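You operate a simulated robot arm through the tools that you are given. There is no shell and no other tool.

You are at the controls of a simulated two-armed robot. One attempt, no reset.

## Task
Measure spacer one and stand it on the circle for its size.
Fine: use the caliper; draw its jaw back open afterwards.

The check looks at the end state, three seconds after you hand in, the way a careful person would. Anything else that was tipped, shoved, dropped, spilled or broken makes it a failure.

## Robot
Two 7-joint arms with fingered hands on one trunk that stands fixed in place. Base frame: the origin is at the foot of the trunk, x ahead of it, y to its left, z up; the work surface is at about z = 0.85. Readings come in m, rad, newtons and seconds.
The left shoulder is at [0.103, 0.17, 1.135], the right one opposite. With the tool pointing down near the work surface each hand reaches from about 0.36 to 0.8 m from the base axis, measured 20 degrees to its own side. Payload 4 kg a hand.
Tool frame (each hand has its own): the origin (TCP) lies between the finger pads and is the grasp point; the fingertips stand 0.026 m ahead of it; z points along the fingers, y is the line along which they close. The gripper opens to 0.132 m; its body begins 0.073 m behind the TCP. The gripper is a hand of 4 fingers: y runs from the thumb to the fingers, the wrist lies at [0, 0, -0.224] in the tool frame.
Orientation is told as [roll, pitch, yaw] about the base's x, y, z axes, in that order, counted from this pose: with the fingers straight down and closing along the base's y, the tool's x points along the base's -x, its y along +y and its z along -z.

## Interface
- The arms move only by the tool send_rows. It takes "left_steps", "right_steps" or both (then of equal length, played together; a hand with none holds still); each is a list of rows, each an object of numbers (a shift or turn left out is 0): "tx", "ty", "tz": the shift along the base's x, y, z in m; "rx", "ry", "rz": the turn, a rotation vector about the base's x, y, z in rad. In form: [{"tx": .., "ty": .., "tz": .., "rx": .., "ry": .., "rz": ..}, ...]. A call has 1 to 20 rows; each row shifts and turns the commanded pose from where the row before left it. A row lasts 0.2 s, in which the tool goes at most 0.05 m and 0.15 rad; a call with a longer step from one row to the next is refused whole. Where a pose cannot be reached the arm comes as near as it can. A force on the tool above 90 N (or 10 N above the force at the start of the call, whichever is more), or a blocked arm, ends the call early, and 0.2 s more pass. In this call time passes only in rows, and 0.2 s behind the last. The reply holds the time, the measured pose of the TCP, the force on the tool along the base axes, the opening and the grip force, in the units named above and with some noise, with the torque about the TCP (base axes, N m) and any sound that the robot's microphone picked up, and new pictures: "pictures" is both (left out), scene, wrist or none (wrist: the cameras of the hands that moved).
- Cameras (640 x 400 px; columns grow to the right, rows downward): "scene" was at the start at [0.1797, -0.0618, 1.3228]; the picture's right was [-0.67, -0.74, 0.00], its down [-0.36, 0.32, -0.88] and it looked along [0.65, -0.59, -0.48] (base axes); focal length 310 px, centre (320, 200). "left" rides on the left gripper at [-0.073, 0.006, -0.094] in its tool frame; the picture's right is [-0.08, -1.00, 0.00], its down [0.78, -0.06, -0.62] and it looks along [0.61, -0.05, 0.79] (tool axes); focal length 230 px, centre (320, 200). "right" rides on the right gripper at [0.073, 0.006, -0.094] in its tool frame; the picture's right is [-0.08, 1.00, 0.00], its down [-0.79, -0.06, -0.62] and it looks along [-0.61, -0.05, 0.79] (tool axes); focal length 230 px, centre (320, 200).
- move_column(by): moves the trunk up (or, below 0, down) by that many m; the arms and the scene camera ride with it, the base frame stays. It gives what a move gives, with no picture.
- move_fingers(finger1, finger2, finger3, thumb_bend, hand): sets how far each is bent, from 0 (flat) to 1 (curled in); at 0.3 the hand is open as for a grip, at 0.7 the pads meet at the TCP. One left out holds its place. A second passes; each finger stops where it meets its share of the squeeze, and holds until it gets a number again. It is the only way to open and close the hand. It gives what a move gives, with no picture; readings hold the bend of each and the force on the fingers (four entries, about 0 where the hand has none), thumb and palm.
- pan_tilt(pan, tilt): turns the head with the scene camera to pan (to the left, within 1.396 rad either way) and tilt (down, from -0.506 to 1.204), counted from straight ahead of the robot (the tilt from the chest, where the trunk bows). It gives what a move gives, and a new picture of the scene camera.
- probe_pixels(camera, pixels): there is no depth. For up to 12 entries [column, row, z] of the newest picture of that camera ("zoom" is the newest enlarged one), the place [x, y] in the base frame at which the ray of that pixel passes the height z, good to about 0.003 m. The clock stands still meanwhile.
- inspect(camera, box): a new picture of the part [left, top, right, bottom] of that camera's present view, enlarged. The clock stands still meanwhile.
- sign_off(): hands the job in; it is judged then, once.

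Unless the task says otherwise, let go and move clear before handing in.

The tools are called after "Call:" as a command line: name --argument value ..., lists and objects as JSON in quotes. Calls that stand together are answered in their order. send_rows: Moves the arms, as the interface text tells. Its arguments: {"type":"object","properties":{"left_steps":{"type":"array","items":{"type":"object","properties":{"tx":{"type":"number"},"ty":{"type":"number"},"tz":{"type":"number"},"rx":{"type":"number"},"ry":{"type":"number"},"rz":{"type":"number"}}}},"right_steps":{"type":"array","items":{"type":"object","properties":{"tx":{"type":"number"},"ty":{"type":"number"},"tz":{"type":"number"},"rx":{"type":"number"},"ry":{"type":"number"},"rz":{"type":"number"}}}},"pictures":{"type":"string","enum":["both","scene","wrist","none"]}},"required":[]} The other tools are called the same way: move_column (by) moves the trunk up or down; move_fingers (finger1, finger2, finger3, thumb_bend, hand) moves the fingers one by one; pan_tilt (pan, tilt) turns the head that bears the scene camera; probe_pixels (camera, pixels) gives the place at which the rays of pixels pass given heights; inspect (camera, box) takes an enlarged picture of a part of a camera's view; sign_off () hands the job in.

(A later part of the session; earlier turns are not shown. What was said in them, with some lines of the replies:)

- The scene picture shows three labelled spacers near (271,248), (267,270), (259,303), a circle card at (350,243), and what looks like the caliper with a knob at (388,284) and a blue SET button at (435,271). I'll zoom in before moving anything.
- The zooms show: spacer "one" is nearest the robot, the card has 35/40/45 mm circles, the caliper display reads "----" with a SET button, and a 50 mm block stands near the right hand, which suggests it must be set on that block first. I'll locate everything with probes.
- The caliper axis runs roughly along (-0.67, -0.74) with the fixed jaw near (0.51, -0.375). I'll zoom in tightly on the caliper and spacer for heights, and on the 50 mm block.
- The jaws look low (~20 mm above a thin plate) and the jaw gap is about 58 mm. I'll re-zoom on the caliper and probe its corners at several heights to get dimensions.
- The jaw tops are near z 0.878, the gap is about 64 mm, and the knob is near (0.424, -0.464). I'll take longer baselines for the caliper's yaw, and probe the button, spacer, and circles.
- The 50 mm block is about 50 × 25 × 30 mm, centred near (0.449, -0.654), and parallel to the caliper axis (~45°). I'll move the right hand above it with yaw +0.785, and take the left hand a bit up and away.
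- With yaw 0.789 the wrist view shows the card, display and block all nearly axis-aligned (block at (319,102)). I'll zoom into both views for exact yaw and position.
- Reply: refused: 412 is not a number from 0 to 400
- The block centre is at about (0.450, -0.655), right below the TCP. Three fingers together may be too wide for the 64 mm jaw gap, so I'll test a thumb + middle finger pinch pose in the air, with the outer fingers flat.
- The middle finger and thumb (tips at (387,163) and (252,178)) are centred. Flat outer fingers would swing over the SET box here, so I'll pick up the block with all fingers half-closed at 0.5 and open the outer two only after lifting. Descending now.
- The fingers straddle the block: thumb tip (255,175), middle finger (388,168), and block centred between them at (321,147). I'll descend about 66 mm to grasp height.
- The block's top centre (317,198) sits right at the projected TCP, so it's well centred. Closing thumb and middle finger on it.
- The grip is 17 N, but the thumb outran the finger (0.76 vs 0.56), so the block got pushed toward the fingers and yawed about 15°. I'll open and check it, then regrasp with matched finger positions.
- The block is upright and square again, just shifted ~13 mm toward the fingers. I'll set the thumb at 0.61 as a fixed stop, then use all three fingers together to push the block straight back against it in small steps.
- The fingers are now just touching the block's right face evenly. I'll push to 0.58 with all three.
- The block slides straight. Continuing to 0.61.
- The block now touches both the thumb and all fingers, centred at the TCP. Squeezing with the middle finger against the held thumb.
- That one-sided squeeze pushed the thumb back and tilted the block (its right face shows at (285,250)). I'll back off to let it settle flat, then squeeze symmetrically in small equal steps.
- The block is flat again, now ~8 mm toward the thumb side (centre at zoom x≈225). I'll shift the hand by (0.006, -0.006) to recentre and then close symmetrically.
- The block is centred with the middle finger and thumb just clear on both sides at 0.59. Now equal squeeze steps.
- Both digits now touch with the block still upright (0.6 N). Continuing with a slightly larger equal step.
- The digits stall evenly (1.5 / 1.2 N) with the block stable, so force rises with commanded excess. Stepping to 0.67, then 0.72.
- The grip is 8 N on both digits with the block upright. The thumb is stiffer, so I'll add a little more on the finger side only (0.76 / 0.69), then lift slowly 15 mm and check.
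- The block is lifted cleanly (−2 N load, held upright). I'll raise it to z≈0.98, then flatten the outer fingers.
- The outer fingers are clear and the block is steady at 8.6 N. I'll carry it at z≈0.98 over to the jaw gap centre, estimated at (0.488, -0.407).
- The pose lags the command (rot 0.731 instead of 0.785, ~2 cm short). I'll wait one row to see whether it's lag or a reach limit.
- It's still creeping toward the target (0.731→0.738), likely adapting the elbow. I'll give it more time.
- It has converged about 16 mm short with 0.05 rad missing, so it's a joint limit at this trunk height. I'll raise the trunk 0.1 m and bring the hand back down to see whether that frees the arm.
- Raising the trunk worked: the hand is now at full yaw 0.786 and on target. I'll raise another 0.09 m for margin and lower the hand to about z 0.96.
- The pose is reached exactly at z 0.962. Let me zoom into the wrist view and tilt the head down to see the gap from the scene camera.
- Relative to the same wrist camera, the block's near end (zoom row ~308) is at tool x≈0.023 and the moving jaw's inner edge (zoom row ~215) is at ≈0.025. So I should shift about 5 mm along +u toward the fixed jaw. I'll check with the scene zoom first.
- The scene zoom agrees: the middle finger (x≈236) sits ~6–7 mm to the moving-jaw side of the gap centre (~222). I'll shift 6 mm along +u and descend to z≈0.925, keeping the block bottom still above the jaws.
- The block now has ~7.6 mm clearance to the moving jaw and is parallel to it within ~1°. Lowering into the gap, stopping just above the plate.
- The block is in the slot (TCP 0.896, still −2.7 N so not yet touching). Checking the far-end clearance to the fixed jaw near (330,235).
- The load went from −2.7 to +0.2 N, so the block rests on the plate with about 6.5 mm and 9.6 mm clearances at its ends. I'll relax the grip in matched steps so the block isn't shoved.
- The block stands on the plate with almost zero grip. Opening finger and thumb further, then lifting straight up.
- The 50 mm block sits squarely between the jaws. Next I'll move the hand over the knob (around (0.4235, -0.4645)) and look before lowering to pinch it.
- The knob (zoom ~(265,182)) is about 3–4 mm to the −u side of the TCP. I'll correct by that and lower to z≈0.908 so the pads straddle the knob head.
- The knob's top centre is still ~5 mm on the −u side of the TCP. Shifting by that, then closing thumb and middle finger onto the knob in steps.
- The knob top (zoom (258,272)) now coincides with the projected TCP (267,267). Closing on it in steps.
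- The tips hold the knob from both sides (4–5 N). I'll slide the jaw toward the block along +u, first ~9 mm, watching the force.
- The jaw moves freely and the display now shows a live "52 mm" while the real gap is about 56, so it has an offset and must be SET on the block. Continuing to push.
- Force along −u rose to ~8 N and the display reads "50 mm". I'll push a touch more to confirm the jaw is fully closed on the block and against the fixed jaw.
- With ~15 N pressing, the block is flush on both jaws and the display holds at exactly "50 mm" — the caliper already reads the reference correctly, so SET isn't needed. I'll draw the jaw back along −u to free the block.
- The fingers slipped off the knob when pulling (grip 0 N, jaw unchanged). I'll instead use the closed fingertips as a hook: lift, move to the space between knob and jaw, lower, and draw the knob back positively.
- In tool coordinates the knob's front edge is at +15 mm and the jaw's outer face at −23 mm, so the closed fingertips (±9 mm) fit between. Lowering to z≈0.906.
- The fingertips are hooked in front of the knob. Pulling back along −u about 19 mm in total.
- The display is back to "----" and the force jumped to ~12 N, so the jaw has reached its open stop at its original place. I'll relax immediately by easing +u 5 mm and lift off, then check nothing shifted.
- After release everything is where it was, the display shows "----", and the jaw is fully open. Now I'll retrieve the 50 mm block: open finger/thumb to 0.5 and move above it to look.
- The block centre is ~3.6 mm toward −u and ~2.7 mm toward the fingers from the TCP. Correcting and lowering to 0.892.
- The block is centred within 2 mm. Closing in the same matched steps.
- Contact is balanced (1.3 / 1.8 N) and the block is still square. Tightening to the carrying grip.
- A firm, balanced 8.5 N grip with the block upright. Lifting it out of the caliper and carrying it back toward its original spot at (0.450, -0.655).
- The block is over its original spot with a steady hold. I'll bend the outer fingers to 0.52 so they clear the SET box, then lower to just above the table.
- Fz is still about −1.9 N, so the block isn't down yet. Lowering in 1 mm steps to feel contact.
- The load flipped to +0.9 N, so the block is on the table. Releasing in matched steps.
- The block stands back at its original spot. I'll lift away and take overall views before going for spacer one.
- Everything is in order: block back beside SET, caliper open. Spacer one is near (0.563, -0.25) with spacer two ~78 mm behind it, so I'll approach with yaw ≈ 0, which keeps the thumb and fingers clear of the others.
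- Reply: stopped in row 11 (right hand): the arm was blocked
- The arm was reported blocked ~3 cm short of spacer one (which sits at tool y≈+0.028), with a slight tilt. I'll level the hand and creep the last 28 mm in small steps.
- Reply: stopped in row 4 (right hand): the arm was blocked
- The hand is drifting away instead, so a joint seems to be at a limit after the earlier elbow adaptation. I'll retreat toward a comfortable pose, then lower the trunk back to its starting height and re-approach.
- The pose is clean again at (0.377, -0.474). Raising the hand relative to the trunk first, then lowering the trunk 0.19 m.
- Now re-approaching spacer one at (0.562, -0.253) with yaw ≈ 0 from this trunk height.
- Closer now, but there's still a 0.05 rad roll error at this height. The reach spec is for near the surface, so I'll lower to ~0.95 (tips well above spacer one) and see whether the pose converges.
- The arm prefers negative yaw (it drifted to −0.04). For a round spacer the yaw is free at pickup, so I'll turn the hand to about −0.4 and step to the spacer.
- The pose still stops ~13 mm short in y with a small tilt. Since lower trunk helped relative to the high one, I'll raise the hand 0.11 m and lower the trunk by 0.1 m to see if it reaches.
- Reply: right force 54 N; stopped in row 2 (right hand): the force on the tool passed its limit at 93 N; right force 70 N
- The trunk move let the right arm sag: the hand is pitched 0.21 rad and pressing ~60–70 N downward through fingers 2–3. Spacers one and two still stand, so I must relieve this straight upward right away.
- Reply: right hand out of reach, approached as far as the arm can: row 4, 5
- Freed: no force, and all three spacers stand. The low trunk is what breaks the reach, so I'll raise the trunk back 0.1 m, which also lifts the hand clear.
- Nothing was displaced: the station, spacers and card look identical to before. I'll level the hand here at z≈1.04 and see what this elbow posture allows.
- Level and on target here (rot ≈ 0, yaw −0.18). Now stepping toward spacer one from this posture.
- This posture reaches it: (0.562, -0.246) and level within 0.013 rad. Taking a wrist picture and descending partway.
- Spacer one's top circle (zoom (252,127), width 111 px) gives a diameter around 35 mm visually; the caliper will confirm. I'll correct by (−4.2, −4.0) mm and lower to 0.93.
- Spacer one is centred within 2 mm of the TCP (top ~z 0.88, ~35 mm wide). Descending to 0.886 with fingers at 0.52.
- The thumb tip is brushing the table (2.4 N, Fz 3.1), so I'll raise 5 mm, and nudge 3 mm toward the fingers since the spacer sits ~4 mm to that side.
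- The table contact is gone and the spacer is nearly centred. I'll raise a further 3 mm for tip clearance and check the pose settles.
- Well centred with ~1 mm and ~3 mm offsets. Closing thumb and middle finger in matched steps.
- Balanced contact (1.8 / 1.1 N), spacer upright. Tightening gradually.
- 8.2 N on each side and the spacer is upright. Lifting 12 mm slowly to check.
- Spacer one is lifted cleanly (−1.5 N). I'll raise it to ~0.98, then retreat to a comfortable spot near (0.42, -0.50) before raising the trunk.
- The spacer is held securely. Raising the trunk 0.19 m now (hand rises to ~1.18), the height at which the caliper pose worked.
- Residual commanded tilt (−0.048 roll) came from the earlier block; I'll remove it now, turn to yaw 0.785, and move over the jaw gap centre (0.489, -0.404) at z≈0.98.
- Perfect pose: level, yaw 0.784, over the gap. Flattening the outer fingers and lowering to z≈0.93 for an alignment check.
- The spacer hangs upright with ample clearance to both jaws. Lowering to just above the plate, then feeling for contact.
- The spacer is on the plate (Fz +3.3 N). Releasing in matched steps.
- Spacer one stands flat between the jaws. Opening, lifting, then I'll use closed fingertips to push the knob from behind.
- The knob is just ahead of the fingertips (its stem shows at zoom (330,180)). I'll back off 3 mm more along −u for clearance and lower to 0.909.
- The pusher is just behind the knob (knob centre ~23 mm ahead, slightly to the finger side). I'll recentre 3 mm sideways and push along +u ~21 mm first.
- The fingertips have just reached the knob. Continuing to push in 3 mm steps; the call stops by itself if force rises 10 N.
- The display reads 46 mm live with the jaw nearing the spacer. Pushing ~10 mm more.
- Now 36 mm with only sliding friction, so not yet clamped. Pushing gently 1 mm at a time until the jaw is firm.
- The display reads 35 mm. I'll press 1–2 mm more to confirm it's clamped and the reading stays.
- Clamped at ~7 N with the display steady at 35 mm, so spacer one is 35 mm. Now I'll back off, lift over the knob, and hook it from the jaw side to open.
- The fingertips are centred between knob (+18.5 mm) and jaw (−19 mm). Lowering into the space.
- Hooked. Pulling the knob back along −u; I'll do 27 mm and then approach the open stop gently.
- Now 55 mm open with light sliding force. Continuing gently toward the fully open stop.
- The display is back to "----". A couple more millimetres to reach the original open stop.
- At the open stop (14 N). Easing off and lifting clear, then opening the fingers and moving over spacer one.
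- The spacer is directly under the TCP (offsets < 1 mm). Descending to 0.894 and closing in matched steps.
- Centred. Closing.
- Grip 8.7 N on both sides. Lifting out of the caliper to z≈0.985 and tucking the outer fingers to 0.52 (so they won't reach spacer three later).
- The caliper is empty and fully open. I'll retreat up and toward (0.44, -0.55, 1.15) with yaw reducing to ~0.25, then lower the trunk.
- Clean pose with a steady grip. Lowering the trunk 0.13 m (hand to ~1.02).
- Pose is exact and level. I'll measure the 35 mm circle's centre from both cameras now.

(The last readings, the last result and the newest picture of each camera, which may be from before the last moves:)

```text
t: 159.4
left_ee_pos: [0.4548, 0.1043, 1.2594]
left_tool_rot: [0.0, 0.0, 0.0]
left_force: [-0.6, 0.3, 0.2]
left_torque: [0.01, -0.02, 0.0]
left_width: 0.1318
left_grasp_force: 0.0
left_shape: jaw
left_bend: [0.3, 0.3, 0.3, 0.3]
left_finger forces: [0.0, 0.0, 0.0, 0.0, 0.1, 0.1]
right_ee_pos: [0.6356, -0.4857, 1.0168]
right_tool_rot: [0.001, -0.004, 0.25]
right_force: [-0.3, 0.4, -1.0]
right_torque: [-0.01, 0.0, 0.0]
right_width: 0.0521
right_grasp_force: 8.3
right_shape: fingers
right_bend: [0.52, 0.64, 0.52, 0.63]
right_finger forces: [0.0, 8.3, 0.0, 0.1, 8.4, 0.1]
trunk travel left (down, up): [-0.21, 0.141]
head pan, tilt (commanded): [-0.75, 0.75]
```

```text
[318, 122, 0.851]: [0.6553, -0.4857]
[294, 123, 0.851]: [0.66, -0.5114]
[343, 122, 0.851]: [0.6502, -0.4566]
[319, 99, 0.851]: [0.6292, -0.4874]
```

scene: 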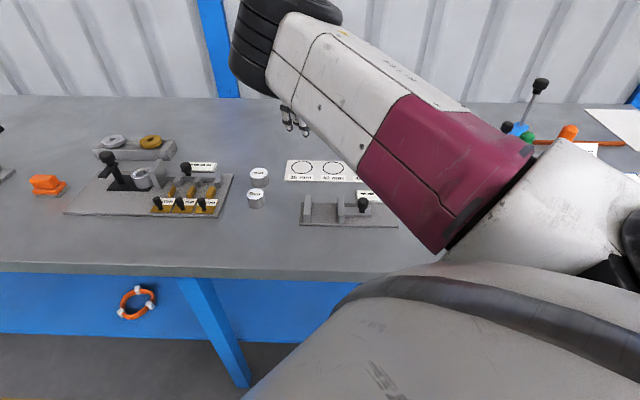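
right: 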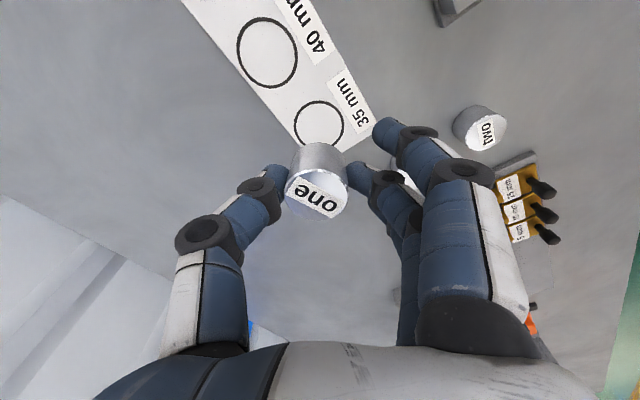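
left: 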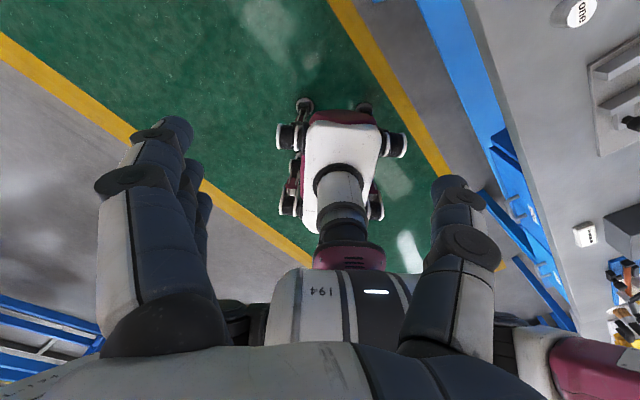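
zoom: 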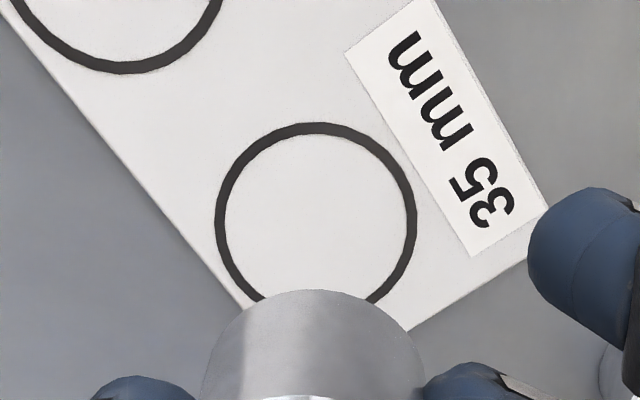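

Both cameras agree on the 35 mm circle's centre at about (0.6575, -0.4833). I'll shift by (+20.1, +3.6) mm and lower to ~0.93 for a close alignment check.

Call:
send_rows --right_steps '[{"tx": 0.01, "ty": 0.0018, "tz": -0.02}, {"tx": 0.0101, "ty": 0.0018, "tz": -0.02}, {"tz": -0.025}, {"tz": -0.02}, {"tz": 0.0}]' --pictures "both"

Call:
inspect --camera "right" --box '[220, 100, 460, 250]'

Call:
inspect --camera "scene" --box '[230, 125, 358, 205]'

```text
t: 160.6
left_ee_pos: [0.4541, 0.1031, 1.2601]
left_tool_rot: [-0.002, 0.0, 0.003]
left_force: [0.6, -0.8, 0.3]
left_torque: [0.02, -0.02, 0.02]
left_width: 0.1321
left_grasp_force: 0.0
left_shape: jaw
left_bend: [0.3, 0.3, 0.3, 0.3]
left_finger forces: [0.1, 0.0, 0.0, 0.0, 0.0, 0.0]
right_ee_pos: [0.6565, -0.4827, 0.9337]
right_tool_rot: [0.0, -0.005, 0.25]
right_force: [0.1, 0.5, 0.0]
right_torque: [0.01, -0.01, 0.02]
right_width: 0.052
right_grasp_force: 8.0
right_shape: fingers
right_bend: [0.52, 0.64, 0.52, 0.63]
right_finger forces: [0.0, 8.4, 0.0, 0.0, 8.3, 0.0]
trunk travel left (down, up): [-0.21, 0.141]
head pan, tilt (commanded): [-0.75, 0.75]
```

scene: 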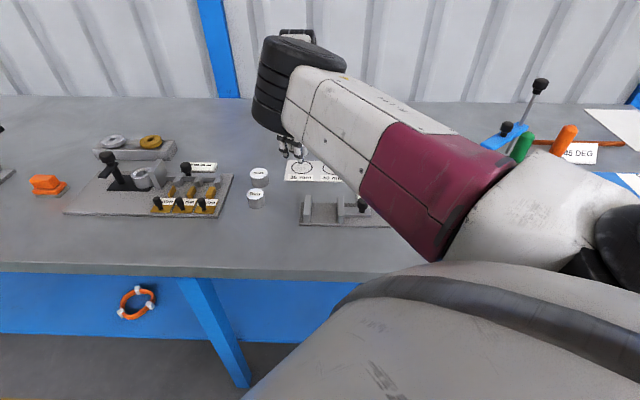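
right: 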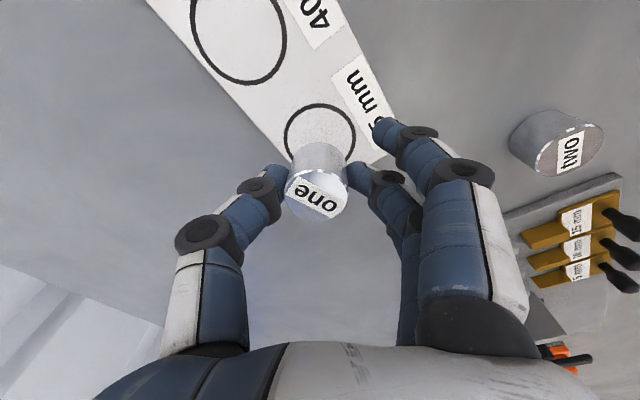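

```text
2.67 times, centred on (340, 175) of right
```

zoom: 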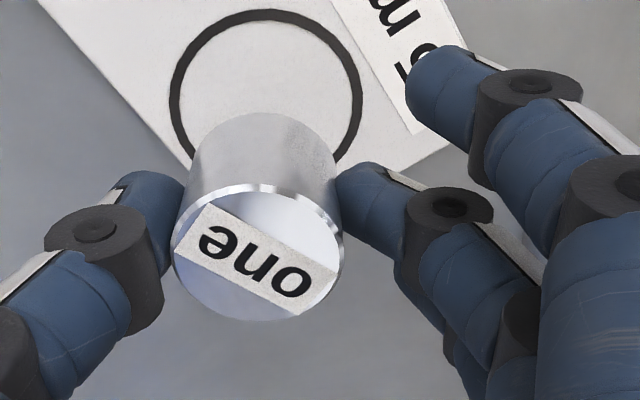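

```text
5.00 times, centred on (294, 165) of scene
```

zoom: 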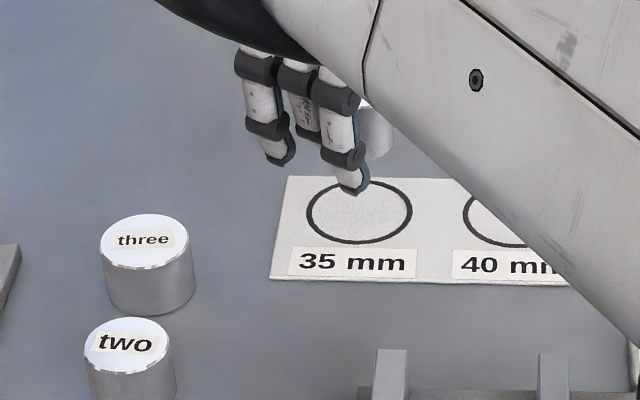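

The spacer's axis and the 35 mm ring's centre agree within ~1–2 mm in the wrist frame. Applying a tiny correction and lowering to just above the card.

Call:
send_rows --right_steps '[{"tx": 0.0003, "ty": 0.001, "tz": -0.012}, {"tz": -0.014}, {"tz": -0.01}, {"tz": -0.004}, {"tz": 0.0}]' --pictures "wrist"

Call:
inspect --camera "right" --box '[220, 100, 460, 250]'

Call:
inspect --camera "scene" --box '[230, 125, 358, 205]'

```text
t: 161.8
left_ee_pos: [0.4527, 0.1046, 1.2594]
left_tool_rot: [0.001, -0.002, 0.003]
left_force: [-0.8, 0.1, 0.4]
left_torque: [0.0, 0.0, -0.02]
left_width: 0.1318
left_grasp_force: 0.0
left_shape: jaw
left_bend: [0.3, 0.3, 0.3, 0.3]
left_finger forces: [0.0, 0.0, 0.0, 0.0, 0.0, 0.0]
right_ee_pos: [0.6557, -0.4797, 0.8939]
right_tool_rot: [0.002, -0.006, 0.248]
right_force: [-0.5, -1.1, -0.6]
right_torque: [0.01, 0.02, 0.03]
right_width: 0.0522
right_grasp_force: 8.7
right_shape: fingers
right_bend: [0.52, 0.64, 0.52, 0.63]
right_finger forces: [0.0, 8.4, 0.0, 0.0, 8.4, 0.0]
trunk travel left (down, up): [-0.21, 0.141]
head pan, tilt (commanded): [-0.75, 0.75]
```

right: 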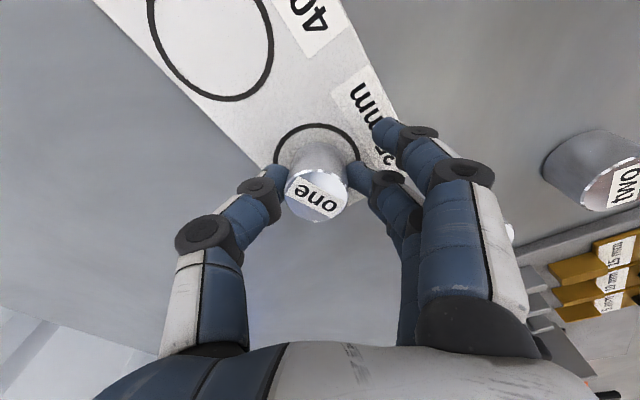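

```text
2.67 times, centred on (340, 175) of right
```

zoom: 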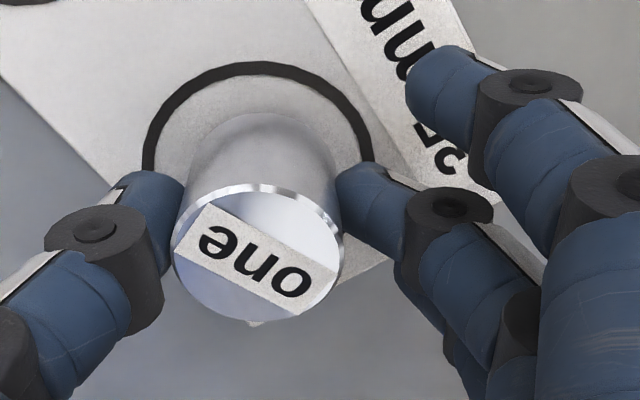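

```text
5.00 times, centred on (294, 165) of scene
```

zoom: 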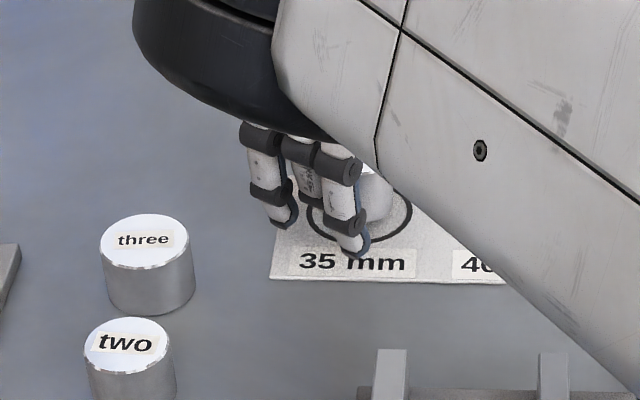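

The ring frames the spacer nicely; I'll nudge 1.5 mm forward and lower in small steps until it touches.

Call:
send_rows --right_steps '[{"tx": 0.0014, "ty": 0.0002, "tz": -0.001}, {"tz": -0.001}, {"tz": 0.0}]' --pictures "none"

Call:
send_rows --right_steps '[{"tz": -0.001}, {"tz": 0.0}]' --pictures "none"

Call:
send_rows --right_steps '[{"tz": -0.001}, {"tz": 0.0}]' --pictures "none"

```text
t: 162.6
left_ee_pos: [0.4531, 0.1044, 1.2608]
left_tool_rot: [-0.002, -0.001, 0.0]
left_force: [0.5, 0.3, 0.0]
left_torque: [-0.02, -0.04, 0.02]
left_width: 0.1315
left_grasp_force: 0.0
left_shape: jaw
left_bend: [0.3, 0.3, 0.3, 0.3]
left_finger forces: [0.0, 0.1, 0.1, 0.0, 0.1, 0.0]
right_ee_pos: [0.6578, -0.4816, 0.8928]
right_tool_rot: [0.001, -0.004, 0.249]
right_force: [-0.4, 0.1, -1.3]
right_torque: [0.0, -0.01, 0.01]
right_width: 0.052
right_grasp_force: 8.5
right_shape: fingers
right_bend: [0.52, 0.64, 0.52, 0.63]
right_finger forces: [0.0, 8.4, 0.1, 0.0, 8.4, 0.0]
trunk travel left (down, up): [-0.21, 0.141]
head pan, tilt (commanded): [-0.75, 0.75]
```

```text
t: 163.2
left_ee_pos: [0.4548, 0.1048, 1.2607]
left_tool_rot: [-0.002, 0.0, 0.003]
left_force: [0.0, -0.7, -0.4]
left_torque: [0.0, 0.03, 0.02]
left_width: 0.1318
left_grasp_force: 0.0
left_shape: jaw
left_bend: [0.3, 0.3, 0.3, 0.3]
left_finger forces: [0.0, 0.0, 0.0, 0.0, 0.0, 0.0]
right_ee_pos: [0.6568, -0.4809, 0.8907]
right_tool_rot: [0.001, -0.003, 0.25]
right_force: [-0.6, 0.3, -1.3]
right_torque: [0.0, -0.02, 0.03]
right_width: 0.0522
right_grasp_force: 8.2
right_shape: fingers
right_bend: [0.52, 0.64, 0.52, 0.63]
right_finger forces: [0.0, 8.4, 0.1, 0.0, 8.4, 0.1]
trunk travel left (down, up): [-0.21, 0.141]
head pan, tilt (commanded): [-0.75, 0.75]
```

```text
t: 163.8
left_ee_pos: [0.4534, 0.1047, 1.2605]
left_tool_rot: [-0.002, 0.0, 0.001]
left_force: [-1.0, -0.2, 0.9]
left_torque: [0.0, -0.01, 0.03]
left_width: 0.1316
left_grasp_force: 0.1
left_shape: jaw
left_bend: [0.3, 0.3, 0.3, 0.3]
left_finger forces: [0.0, 0.0, 0.1, 0.0, 0.0, 0.1]
right_ee_pos: [0.6563, -0.4814, 0.889]
right_tool_rot: [0.002, -0.005, 0.248]
right_force: [-0.6, -0.6, -0.3]
right_torque: [0.01, 0.0, 0.02]
right_width: 0.0521
right_grasp_force: 7.7
right_shape: fingers
right_bend: [0.52, 0.64, 0.52, 0.63]
right_finger forces: [0.0, 8.3, 0.0, 0.0, 8.3, 0.0]
trunk travel left (down, up): [-0.21, 0.141]
head pan, tilt (commanded): [-0.75, 0.75]
```

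Call:
send_rows --right_steps '[{"tz": -0.001}, {"tz": 0.0}]' --pictures "wrist"

Call:
inspect --camera "right" --box '[220, 100, 460, 250]'

```text
t: 164.4
left_ee_pos: [0.4529, 0.1057, 1.2606]
left_tool_rot: [0.0, 0.0, 0.002]
left_force: [0.9, 0.5, -0.5]
left_torque: [-0.01, -0.02, -0.02]
left_width: 0.1318
left_grasp_force: 0.0
left_shape: jaw
left_bend: [0.3, 0.3, 0.3, 0.3]
left_finger forces: [0.0, 0.0, 0.0, 0.0, 0.0, 0.1]
right_ee_pos: [0.6572, -0.482, 0.8891]
right_tool_rot: [0.003, -0.005, 0.249]
right_force: [-0.1, -0.4, 0.1]
right_torque: [-0.03, -0.02, -0.02]
right_width: 0.0518
right_grasp_force: 8.3
right_shape: fingers
right_bend: [0.52, 0.64, 0.52, 0.63]
right_finger forces: [0.0, 8.5, 0.1, 0.0, 8.7, 0.0]
trunk travel left (down, up): [-0.21, 0.141]
head pan, tilt (commanded): [-0.75, 0.75]
```

right: 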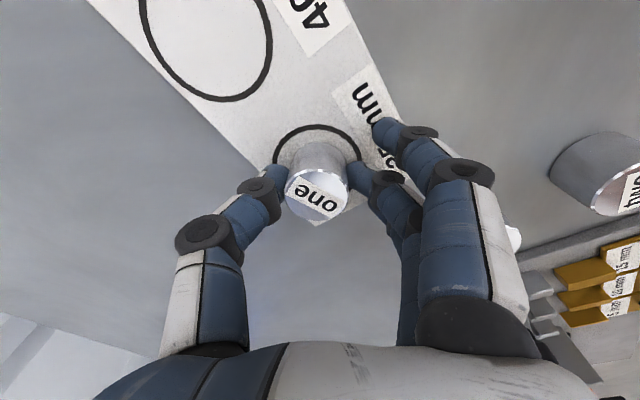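

```text
2.67 times, centred on (340, 175) of right
```

zoom: 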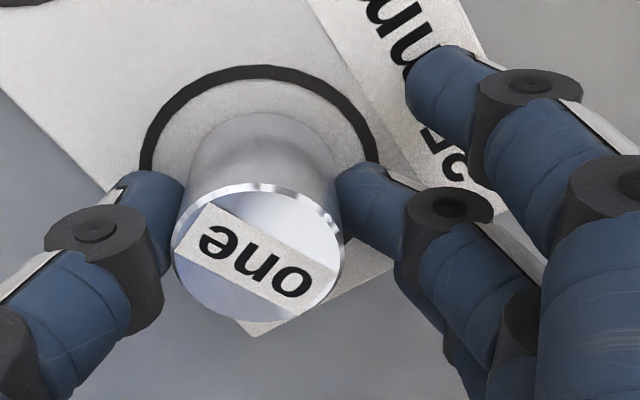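

Fz went from −1.3 to +0.1 N, so it's just touching. One more millimetre to confirm firm contact.

Call:
send_rows --right_steps '[{"tz": -0.001}, {"tz": 0.0}]' --pictures "none"

```text
t: 165.0
left_ee_pos: [0.4534, 0.1041, 1.2598]
left_tool_rot: [0.0, 0.0, 0.0]
left_force: [-0.4, -0.2, 0.0]
left_torque: [-0.01, -0.03, -0.03]
left_width: 0.1318
left_grasp_force: 0.0
left_shape: jaw
left_bend: [0.3, 0.3, 0.3, 0.3]
left_finger forces: [0.0, 0.0, 0.0, 0.0, 0.0, 0.0]
right_ee_pos: [0.656, -0.4803, 0.8878]
right_tool_rot: [0.0, -0.005, 0.25]
right_force: [0.4, -0.7, 3.0]
right_torque: [-0.06, 0.01, -0.01]
right_width: 0.0518
right_grasp_force: 8.1
right_shape: fingers
right_bend: [0.52, 0.64, 0.52, 0.63]
right_finger forces: [0.0, 8.5, 0.0, 0.1, 8.5, 0.1]
trunk travel left (down, up): [-0.21, 0.141]
head pan, tilt (commanded): [-0.75, 0.75]
```

Firm contact (Fz +3.0 N). Releasing in matched steps.

Call:
move_fingers --hand "right" --finger2 0.68 --thumb_bend 0.645

Call:
move_fingers --hand "right" --finger2 0.64 --thumb_bend 0.63

Call:
move_fingers --hand "right" --finger2 0.59 --thumb_bend 0.59

Call:
inspect --camera "right" --box '[220, 100, 460, 250]'

```text
t: 166.0
left_ee_pos: [0.4549, 0.1054, 1.2606]
left_tool_rot: [-0.004, 0.0, 0.003]
left_force: [-0.6, -0.4, -0.6]
left_torque: [0.0, 0.01, 0.05]
left_width: 0.1321
left_grasp_force: 0.1
left_shape: jaw
left_bend: [0.3, 0.3, 0.3, 0.3]
left_finger forces: [0.0, 0.0, 0.1, 0.1, 0.1, 0.0]
right_ee_pos: [0.6554, -0.4803, 0.888]
right_tool_rot: [0.002, -0.005, 0.249]
right_force: [1.2, 0.1, 2.3]
right_torque: [-0.06, -0.03, 0.0]
right_width: 0.052
right_grasp_force: 5.9
right_shape: fingers
right_bend: [0.52, 0.62, 0.52, 0.63]
right_finger forces: [0.0, 5.5, 0.0, 0.0, 5.5, 0.1]
trunk travel left (down, up): [-0.21, 0.141]
head pan, tilt (commanded): [-0.75, 0.75]
```

```text
t: 167.0
left_ee_pos: [0.4541, 0.1037, 1.2609]
left_tool_rot: [-0.003, 0.0, 0.001]
left_force: [0.1, -0.2, -0.7]
left_torque: [-0.02, 0.03, 0.0]
left_width: 0.1316
left_grasp_force: 0.0
left_shape: jaw
left_bend: [0.3, 0.3, 0.3, 0.3]
left_finger forces: [0.1, 0.0, 0.0, 0.0, 0.0, 0.1]
right_ee_pos: [0.6552, -0.4804, 0.8875]
right_tool_rot: [0.002, -0.006, 0.25]
right_force: [0.9, -0.8, 3.3]
right_torque: [-0.06, -0.04, 0.0]
right_width: 0.0518
right_grasp_force: 3.0
right_shape: fingers
right_bend: [0.52, 0.61, 0.52, 0.62]
right_finger forces: [0.1, 3.1, 0.0, 0.0, 4.1, 0.1]
trunk travel left (down, up): [-0.21, 0.141]
head pan, tilt (commanded): [-0.75, 0.75]
```

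```text
t: 168.0
left_ee_pos: [0.4535, 0.1044, 1.2593]
left_tool_rot: [-0.002, 0.0, 0.002]
left_force: [0.4, -0.4, 0.7]
left_torque: [0.0, -0.02, 0.0]
left_width: 0.1321
left_grasp_force: 0.0
left_shape: jaw
left_bend: [0.3, 0.3, 0.3, 0.3]
left_finger forces: [0.0, 0.0, 0.1, 0.1, 0.0, 0.0]
right_ee_pos: [0.6566, -0.4807, 0.8882]
right_tool_rot: [0.002, -0.006, 0.249]
right_force: [0.3, 0.4, 0.1]
right_torque: [0.04, 0.0, -0.01]
right_width: 0.0536
right_grasp_force: 0.1
right_shape: fingers
right_bend: [0.52, 0.59, 0.52, 0.59]
right_finger forces: [0.0, 0.0, 0.0, 0.1, 0.0, 0.0]
trunk travel left (down, up): [-0.21, 0.141]
head pan, tilt (commanded): [-0.75, 0.75]
```

```text
2.67 times, centred on (340, 175) of right
```

zoom: 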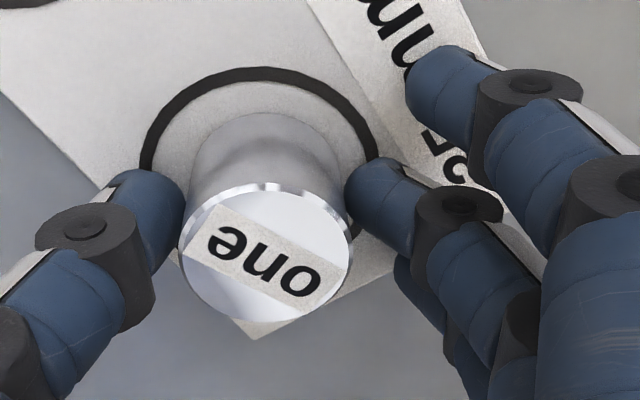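

The spacer stands free in the ring. Opening to 0.5 and lifting straight up to verify centring.

Call:
move_fingers --hand "right" --finger1 0.5 --finger2 0.5 --finger3 0.5 --thumb_bend 0.5

Call:
send_rows --right_steps '[{"tz": 0.01}, {"tz": 0.02}, {"tz": 0.03}, {"tz": 0.03}, {"tz": 0.02}]' --pictures "both"

Call:
inspect --camera "right" --box '[240, 70, 400, 170]'

Call:
inspect --camera "scene" --box '[260, 135, 356, 195]'

```text
t: 169.0
left_ee_pos: [0.4526, 0.1039, 1.2593]
left_tool_rot: [-0.002, -0.001, 0.001]
left_force: [-0.6, -0.1, 0.4]
left_torque: [0.03, 0.01, -0.02]
left_width: 0.1319
left_grasp_force: 0.1
left_shape: jaw
left_bend: [0.3, 0.3, 0.3, 0.3]
left_finger forces: [0.1, 0.0, 0.1, 0.0, 0.0, 0.0]
right_ee_pos: [0.6569, -0.4813, 0.8882]
right_tool_rot: [0.002, -0.007, 0.249]
right_force: [0.7, -0.2, -0.1]
right_torque: [0.0, 0.02, 0.0]
right_width: 0.07
right_grasp_force: 0.0
right_shape: fingers
right_bend: [0.5, 0.5, 0.5, 0.5]
right_finger forces: [0.0, 0.1, 0.0, 0.1, 0.1, 0.0]
trunk travel left (down, up): [-0.21, 0.141]
head pan, tilt (commanded): [-0.75, 0.75]
```

```text
t: 170.2
left_ee_pos: [0.4539, 0.1036, 1.2605]
left_tool_rot: [-0.001, 0.001, 0.002]
left_force: [-0.5, 0.4, 0.0]
left_torque: [0.0, 0.01, 0.02]
left_width: 0.1317
left_grasp_force: 0.1
left_shape: jaw
left_bend: [0.3, 0.3, 0.3, 0.3]
left_finger forces: [0.0, 0.0, 0.1, 0.0, 0.1, 0.1]
right_ee_pos: [0.659, -0.4826, 0.9986]
right_tool_rot: [0.001, -0.007, 0.249]
right_force: [0.2, 0.0, -0.4]
right_torque: [0.02, 0.02, 0.0]
right_width: 0.0701
right_grasp_force: 0.1
right_shape: fingers
right_bend: [0.5, 0.5, 0.5, 0.5]
right_finger forces: [0.0, 0.0, 0.0, 0.1, 0.0, 0.0]
trunk travel left (down, up): [-0.21, 0.141]
head pan, tilt (commanded): [-0.75, 0.75]
```

scene: 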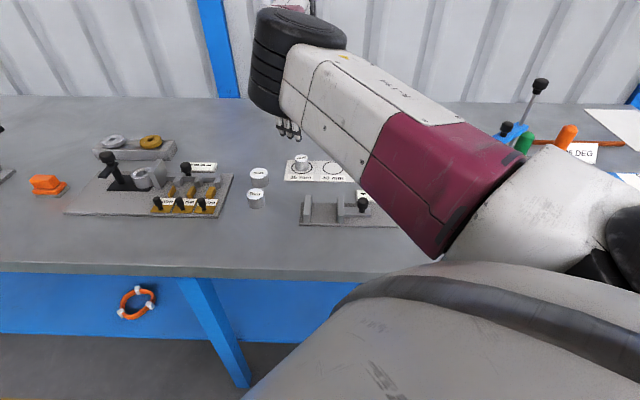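
right: 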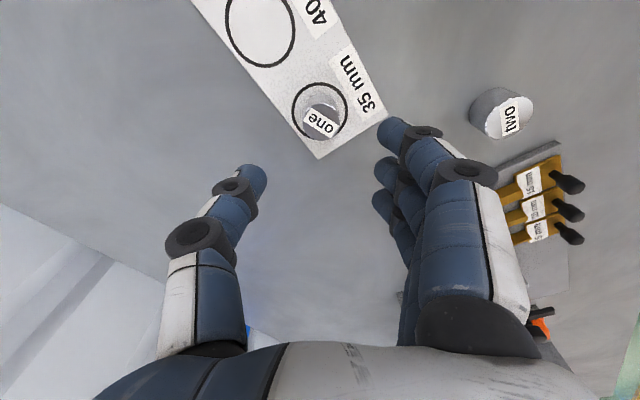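

```text
4.00 times, centred on (320, 120) of right
```

zoom: 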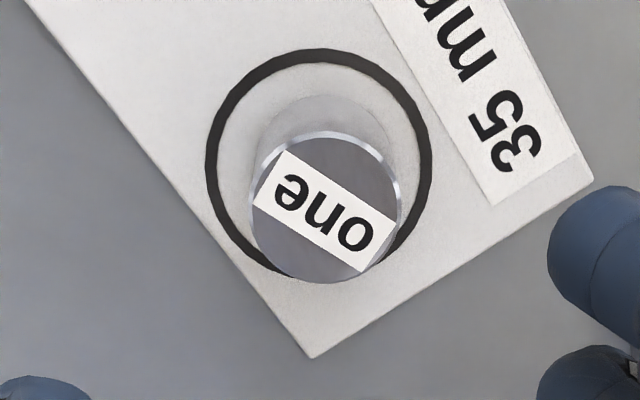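

```text
6.67 times, centred on (308, 165) of scene
```

zoom: 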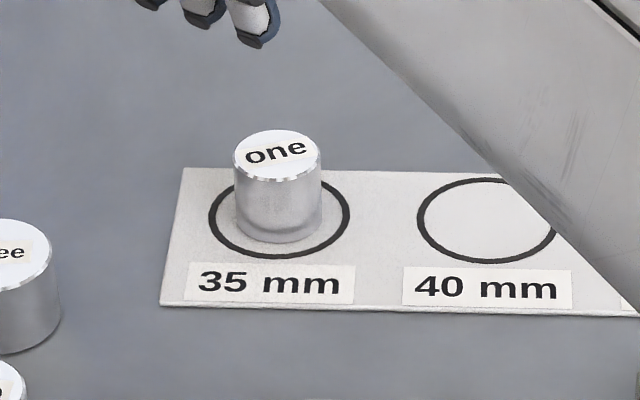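

Spacer one stands centred in the 35 mm ring in both views. I'll retract the right hand clear and check the whole bench.

Call:
send_rows --right_steps '[{"tz": 0.03}, {"tx": -0.03, "tz": 0.02}, {"tx": -0.037, "tz": 0.01}, {"tx": -0.037, "tz": 0.01}, {"tx": -0.037, "tz": 0.01}, {"tx": -0.037}, {"tx": -0.037}, {"tx": -0.037}, {"tx": -0.03, "ty": -0.02}]' --pictures "both"

Call:
inspect --camera "scene" --box '[240, 130, 432, 250]'

Call:
inspect --camera "scene" --box '[20, 110, 276, 270]'

```text
t: 172.2
left_ee_pos: [0.4537, 0.1038, 1.2595]
left_tool_rot: [0.001, 0.001, 0.001]
left_force: [0.0, -0.5, -0.1]
left_torque: [0.03, 0.03, -0.03]
left_width: 0.1318
left_grasp_force: 0.1
left_shape: jaw
left_bend: [0.3, 0.3, 0.3, 0.3]
left_finger forces: [0.0, 0.1, 0.0, 0.0, 0.0, 0.0]
right_ee_pos: [0.3742, -0.5007, 1.0808]
right_tool_rot: [0.004, -0.005, 0.251]
right_force: [-0.4, 0.0, -0.3]
right_torque: [0.01, -0.02, 0.03]
right_width: 0.0699
right_grasp_force: 0.0
right_shape: fingers
right_bend: [0.5, 0.5, 0.5, 0.5]
right_finger forces: [0.1, 0.0, 0.0, 0.1, 0.0, 0.0]
trunk travel left (down, up): [-0.21, 0.141]
head pan, tilt (commanded): [-0.75, 0.75]
```

scene: 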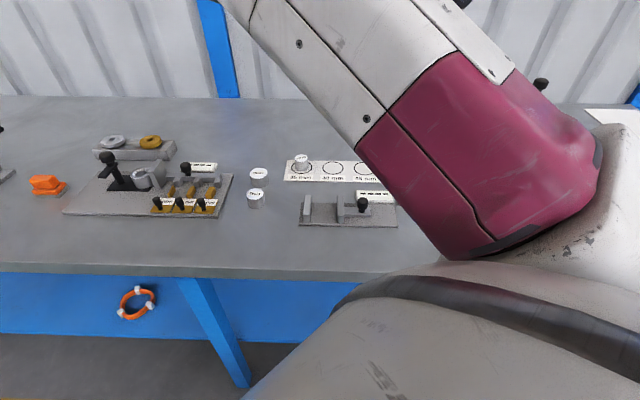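
right: 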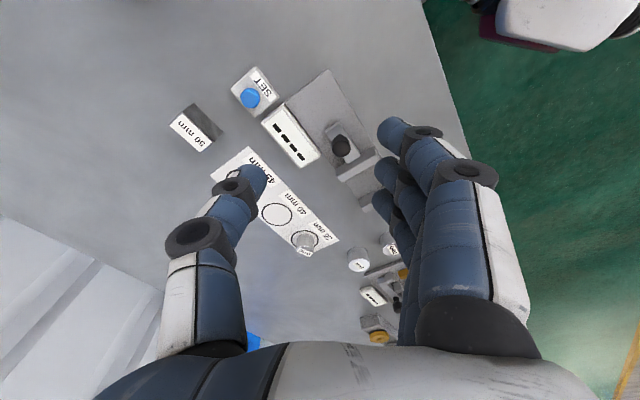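

```text
3.33 times, centred on (336, 190) of scene
```

zoom: 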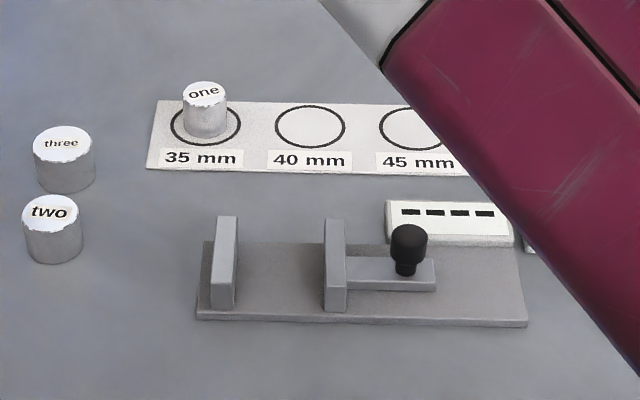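

```text
2.50 times, centred on (148, 190) of scene
```

zoom: 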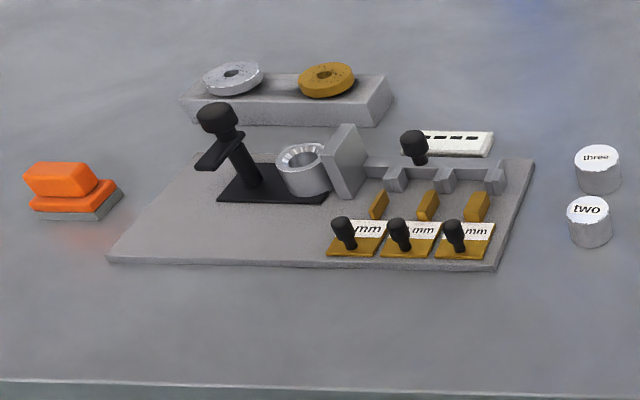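

Spacer one stands in the 35 mm ring, the caliper is empty and open ("----"), the 50 mm block is back, and spacers two and three and the left station look untouched. One quick probe to confirm two and three haven't moved.

Call:
probe_pixels --camera "scene" --pixels '[[255.5, 193, 0.88], [258, 173, 0.88], [301, 158, 0.882], [301, 168, 0.851]]'

Call:
inspect --camera "right" --box '[140, 50, 380, 270]'

```text
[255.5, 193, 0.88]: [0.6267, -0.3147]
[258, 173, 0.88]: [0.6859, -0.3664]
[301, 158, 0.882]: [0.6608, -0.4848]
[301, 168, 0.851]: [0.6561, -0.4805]
```

```text
1.82 times, centred on (260, 160) of right
```

zoom: 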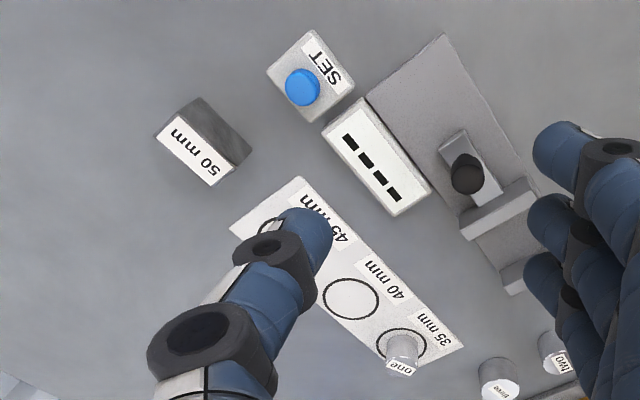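

Spacers two (0.627, -0.315) and three (0.686, -0.366) are where they were within the probe's accuracy. Spacer one stands in the 35 mm ring, the 50 mm block is back beside SET, and the caliper is open. Both hands are empty and clear, so I'm handing in.

Call:
sign_off

```text
The job is handed in.
```

Spacer one measured 35 mm on the caliper and now stands centred on the 35 mm circle. I've handed the job in.

- **Caliper check:** I put the 50 mm block in first and the display read exactly 50 mm, so I left SET alone. The block is back at its original spot beside SET, within a few millimetres.
- **Measurement:** With spacer one clamped at about 7 N, the display held at 35 mm.
- **Jaw:** I drew it back to its open stop afterwards. The caliper is empty and the display shows "----", as at the start.
- **One mishap:** While I was reaching for spacer one, lowering the trunk pushed the right hand's fingers down onto the bench near it, peaking at 93 N. I lifted off at once. In the camera views afterwards nothing had tipped or moved, and spacers two and three probed within a few millimetres of their earlier positions.

Both hands are empty and clear of the bench.
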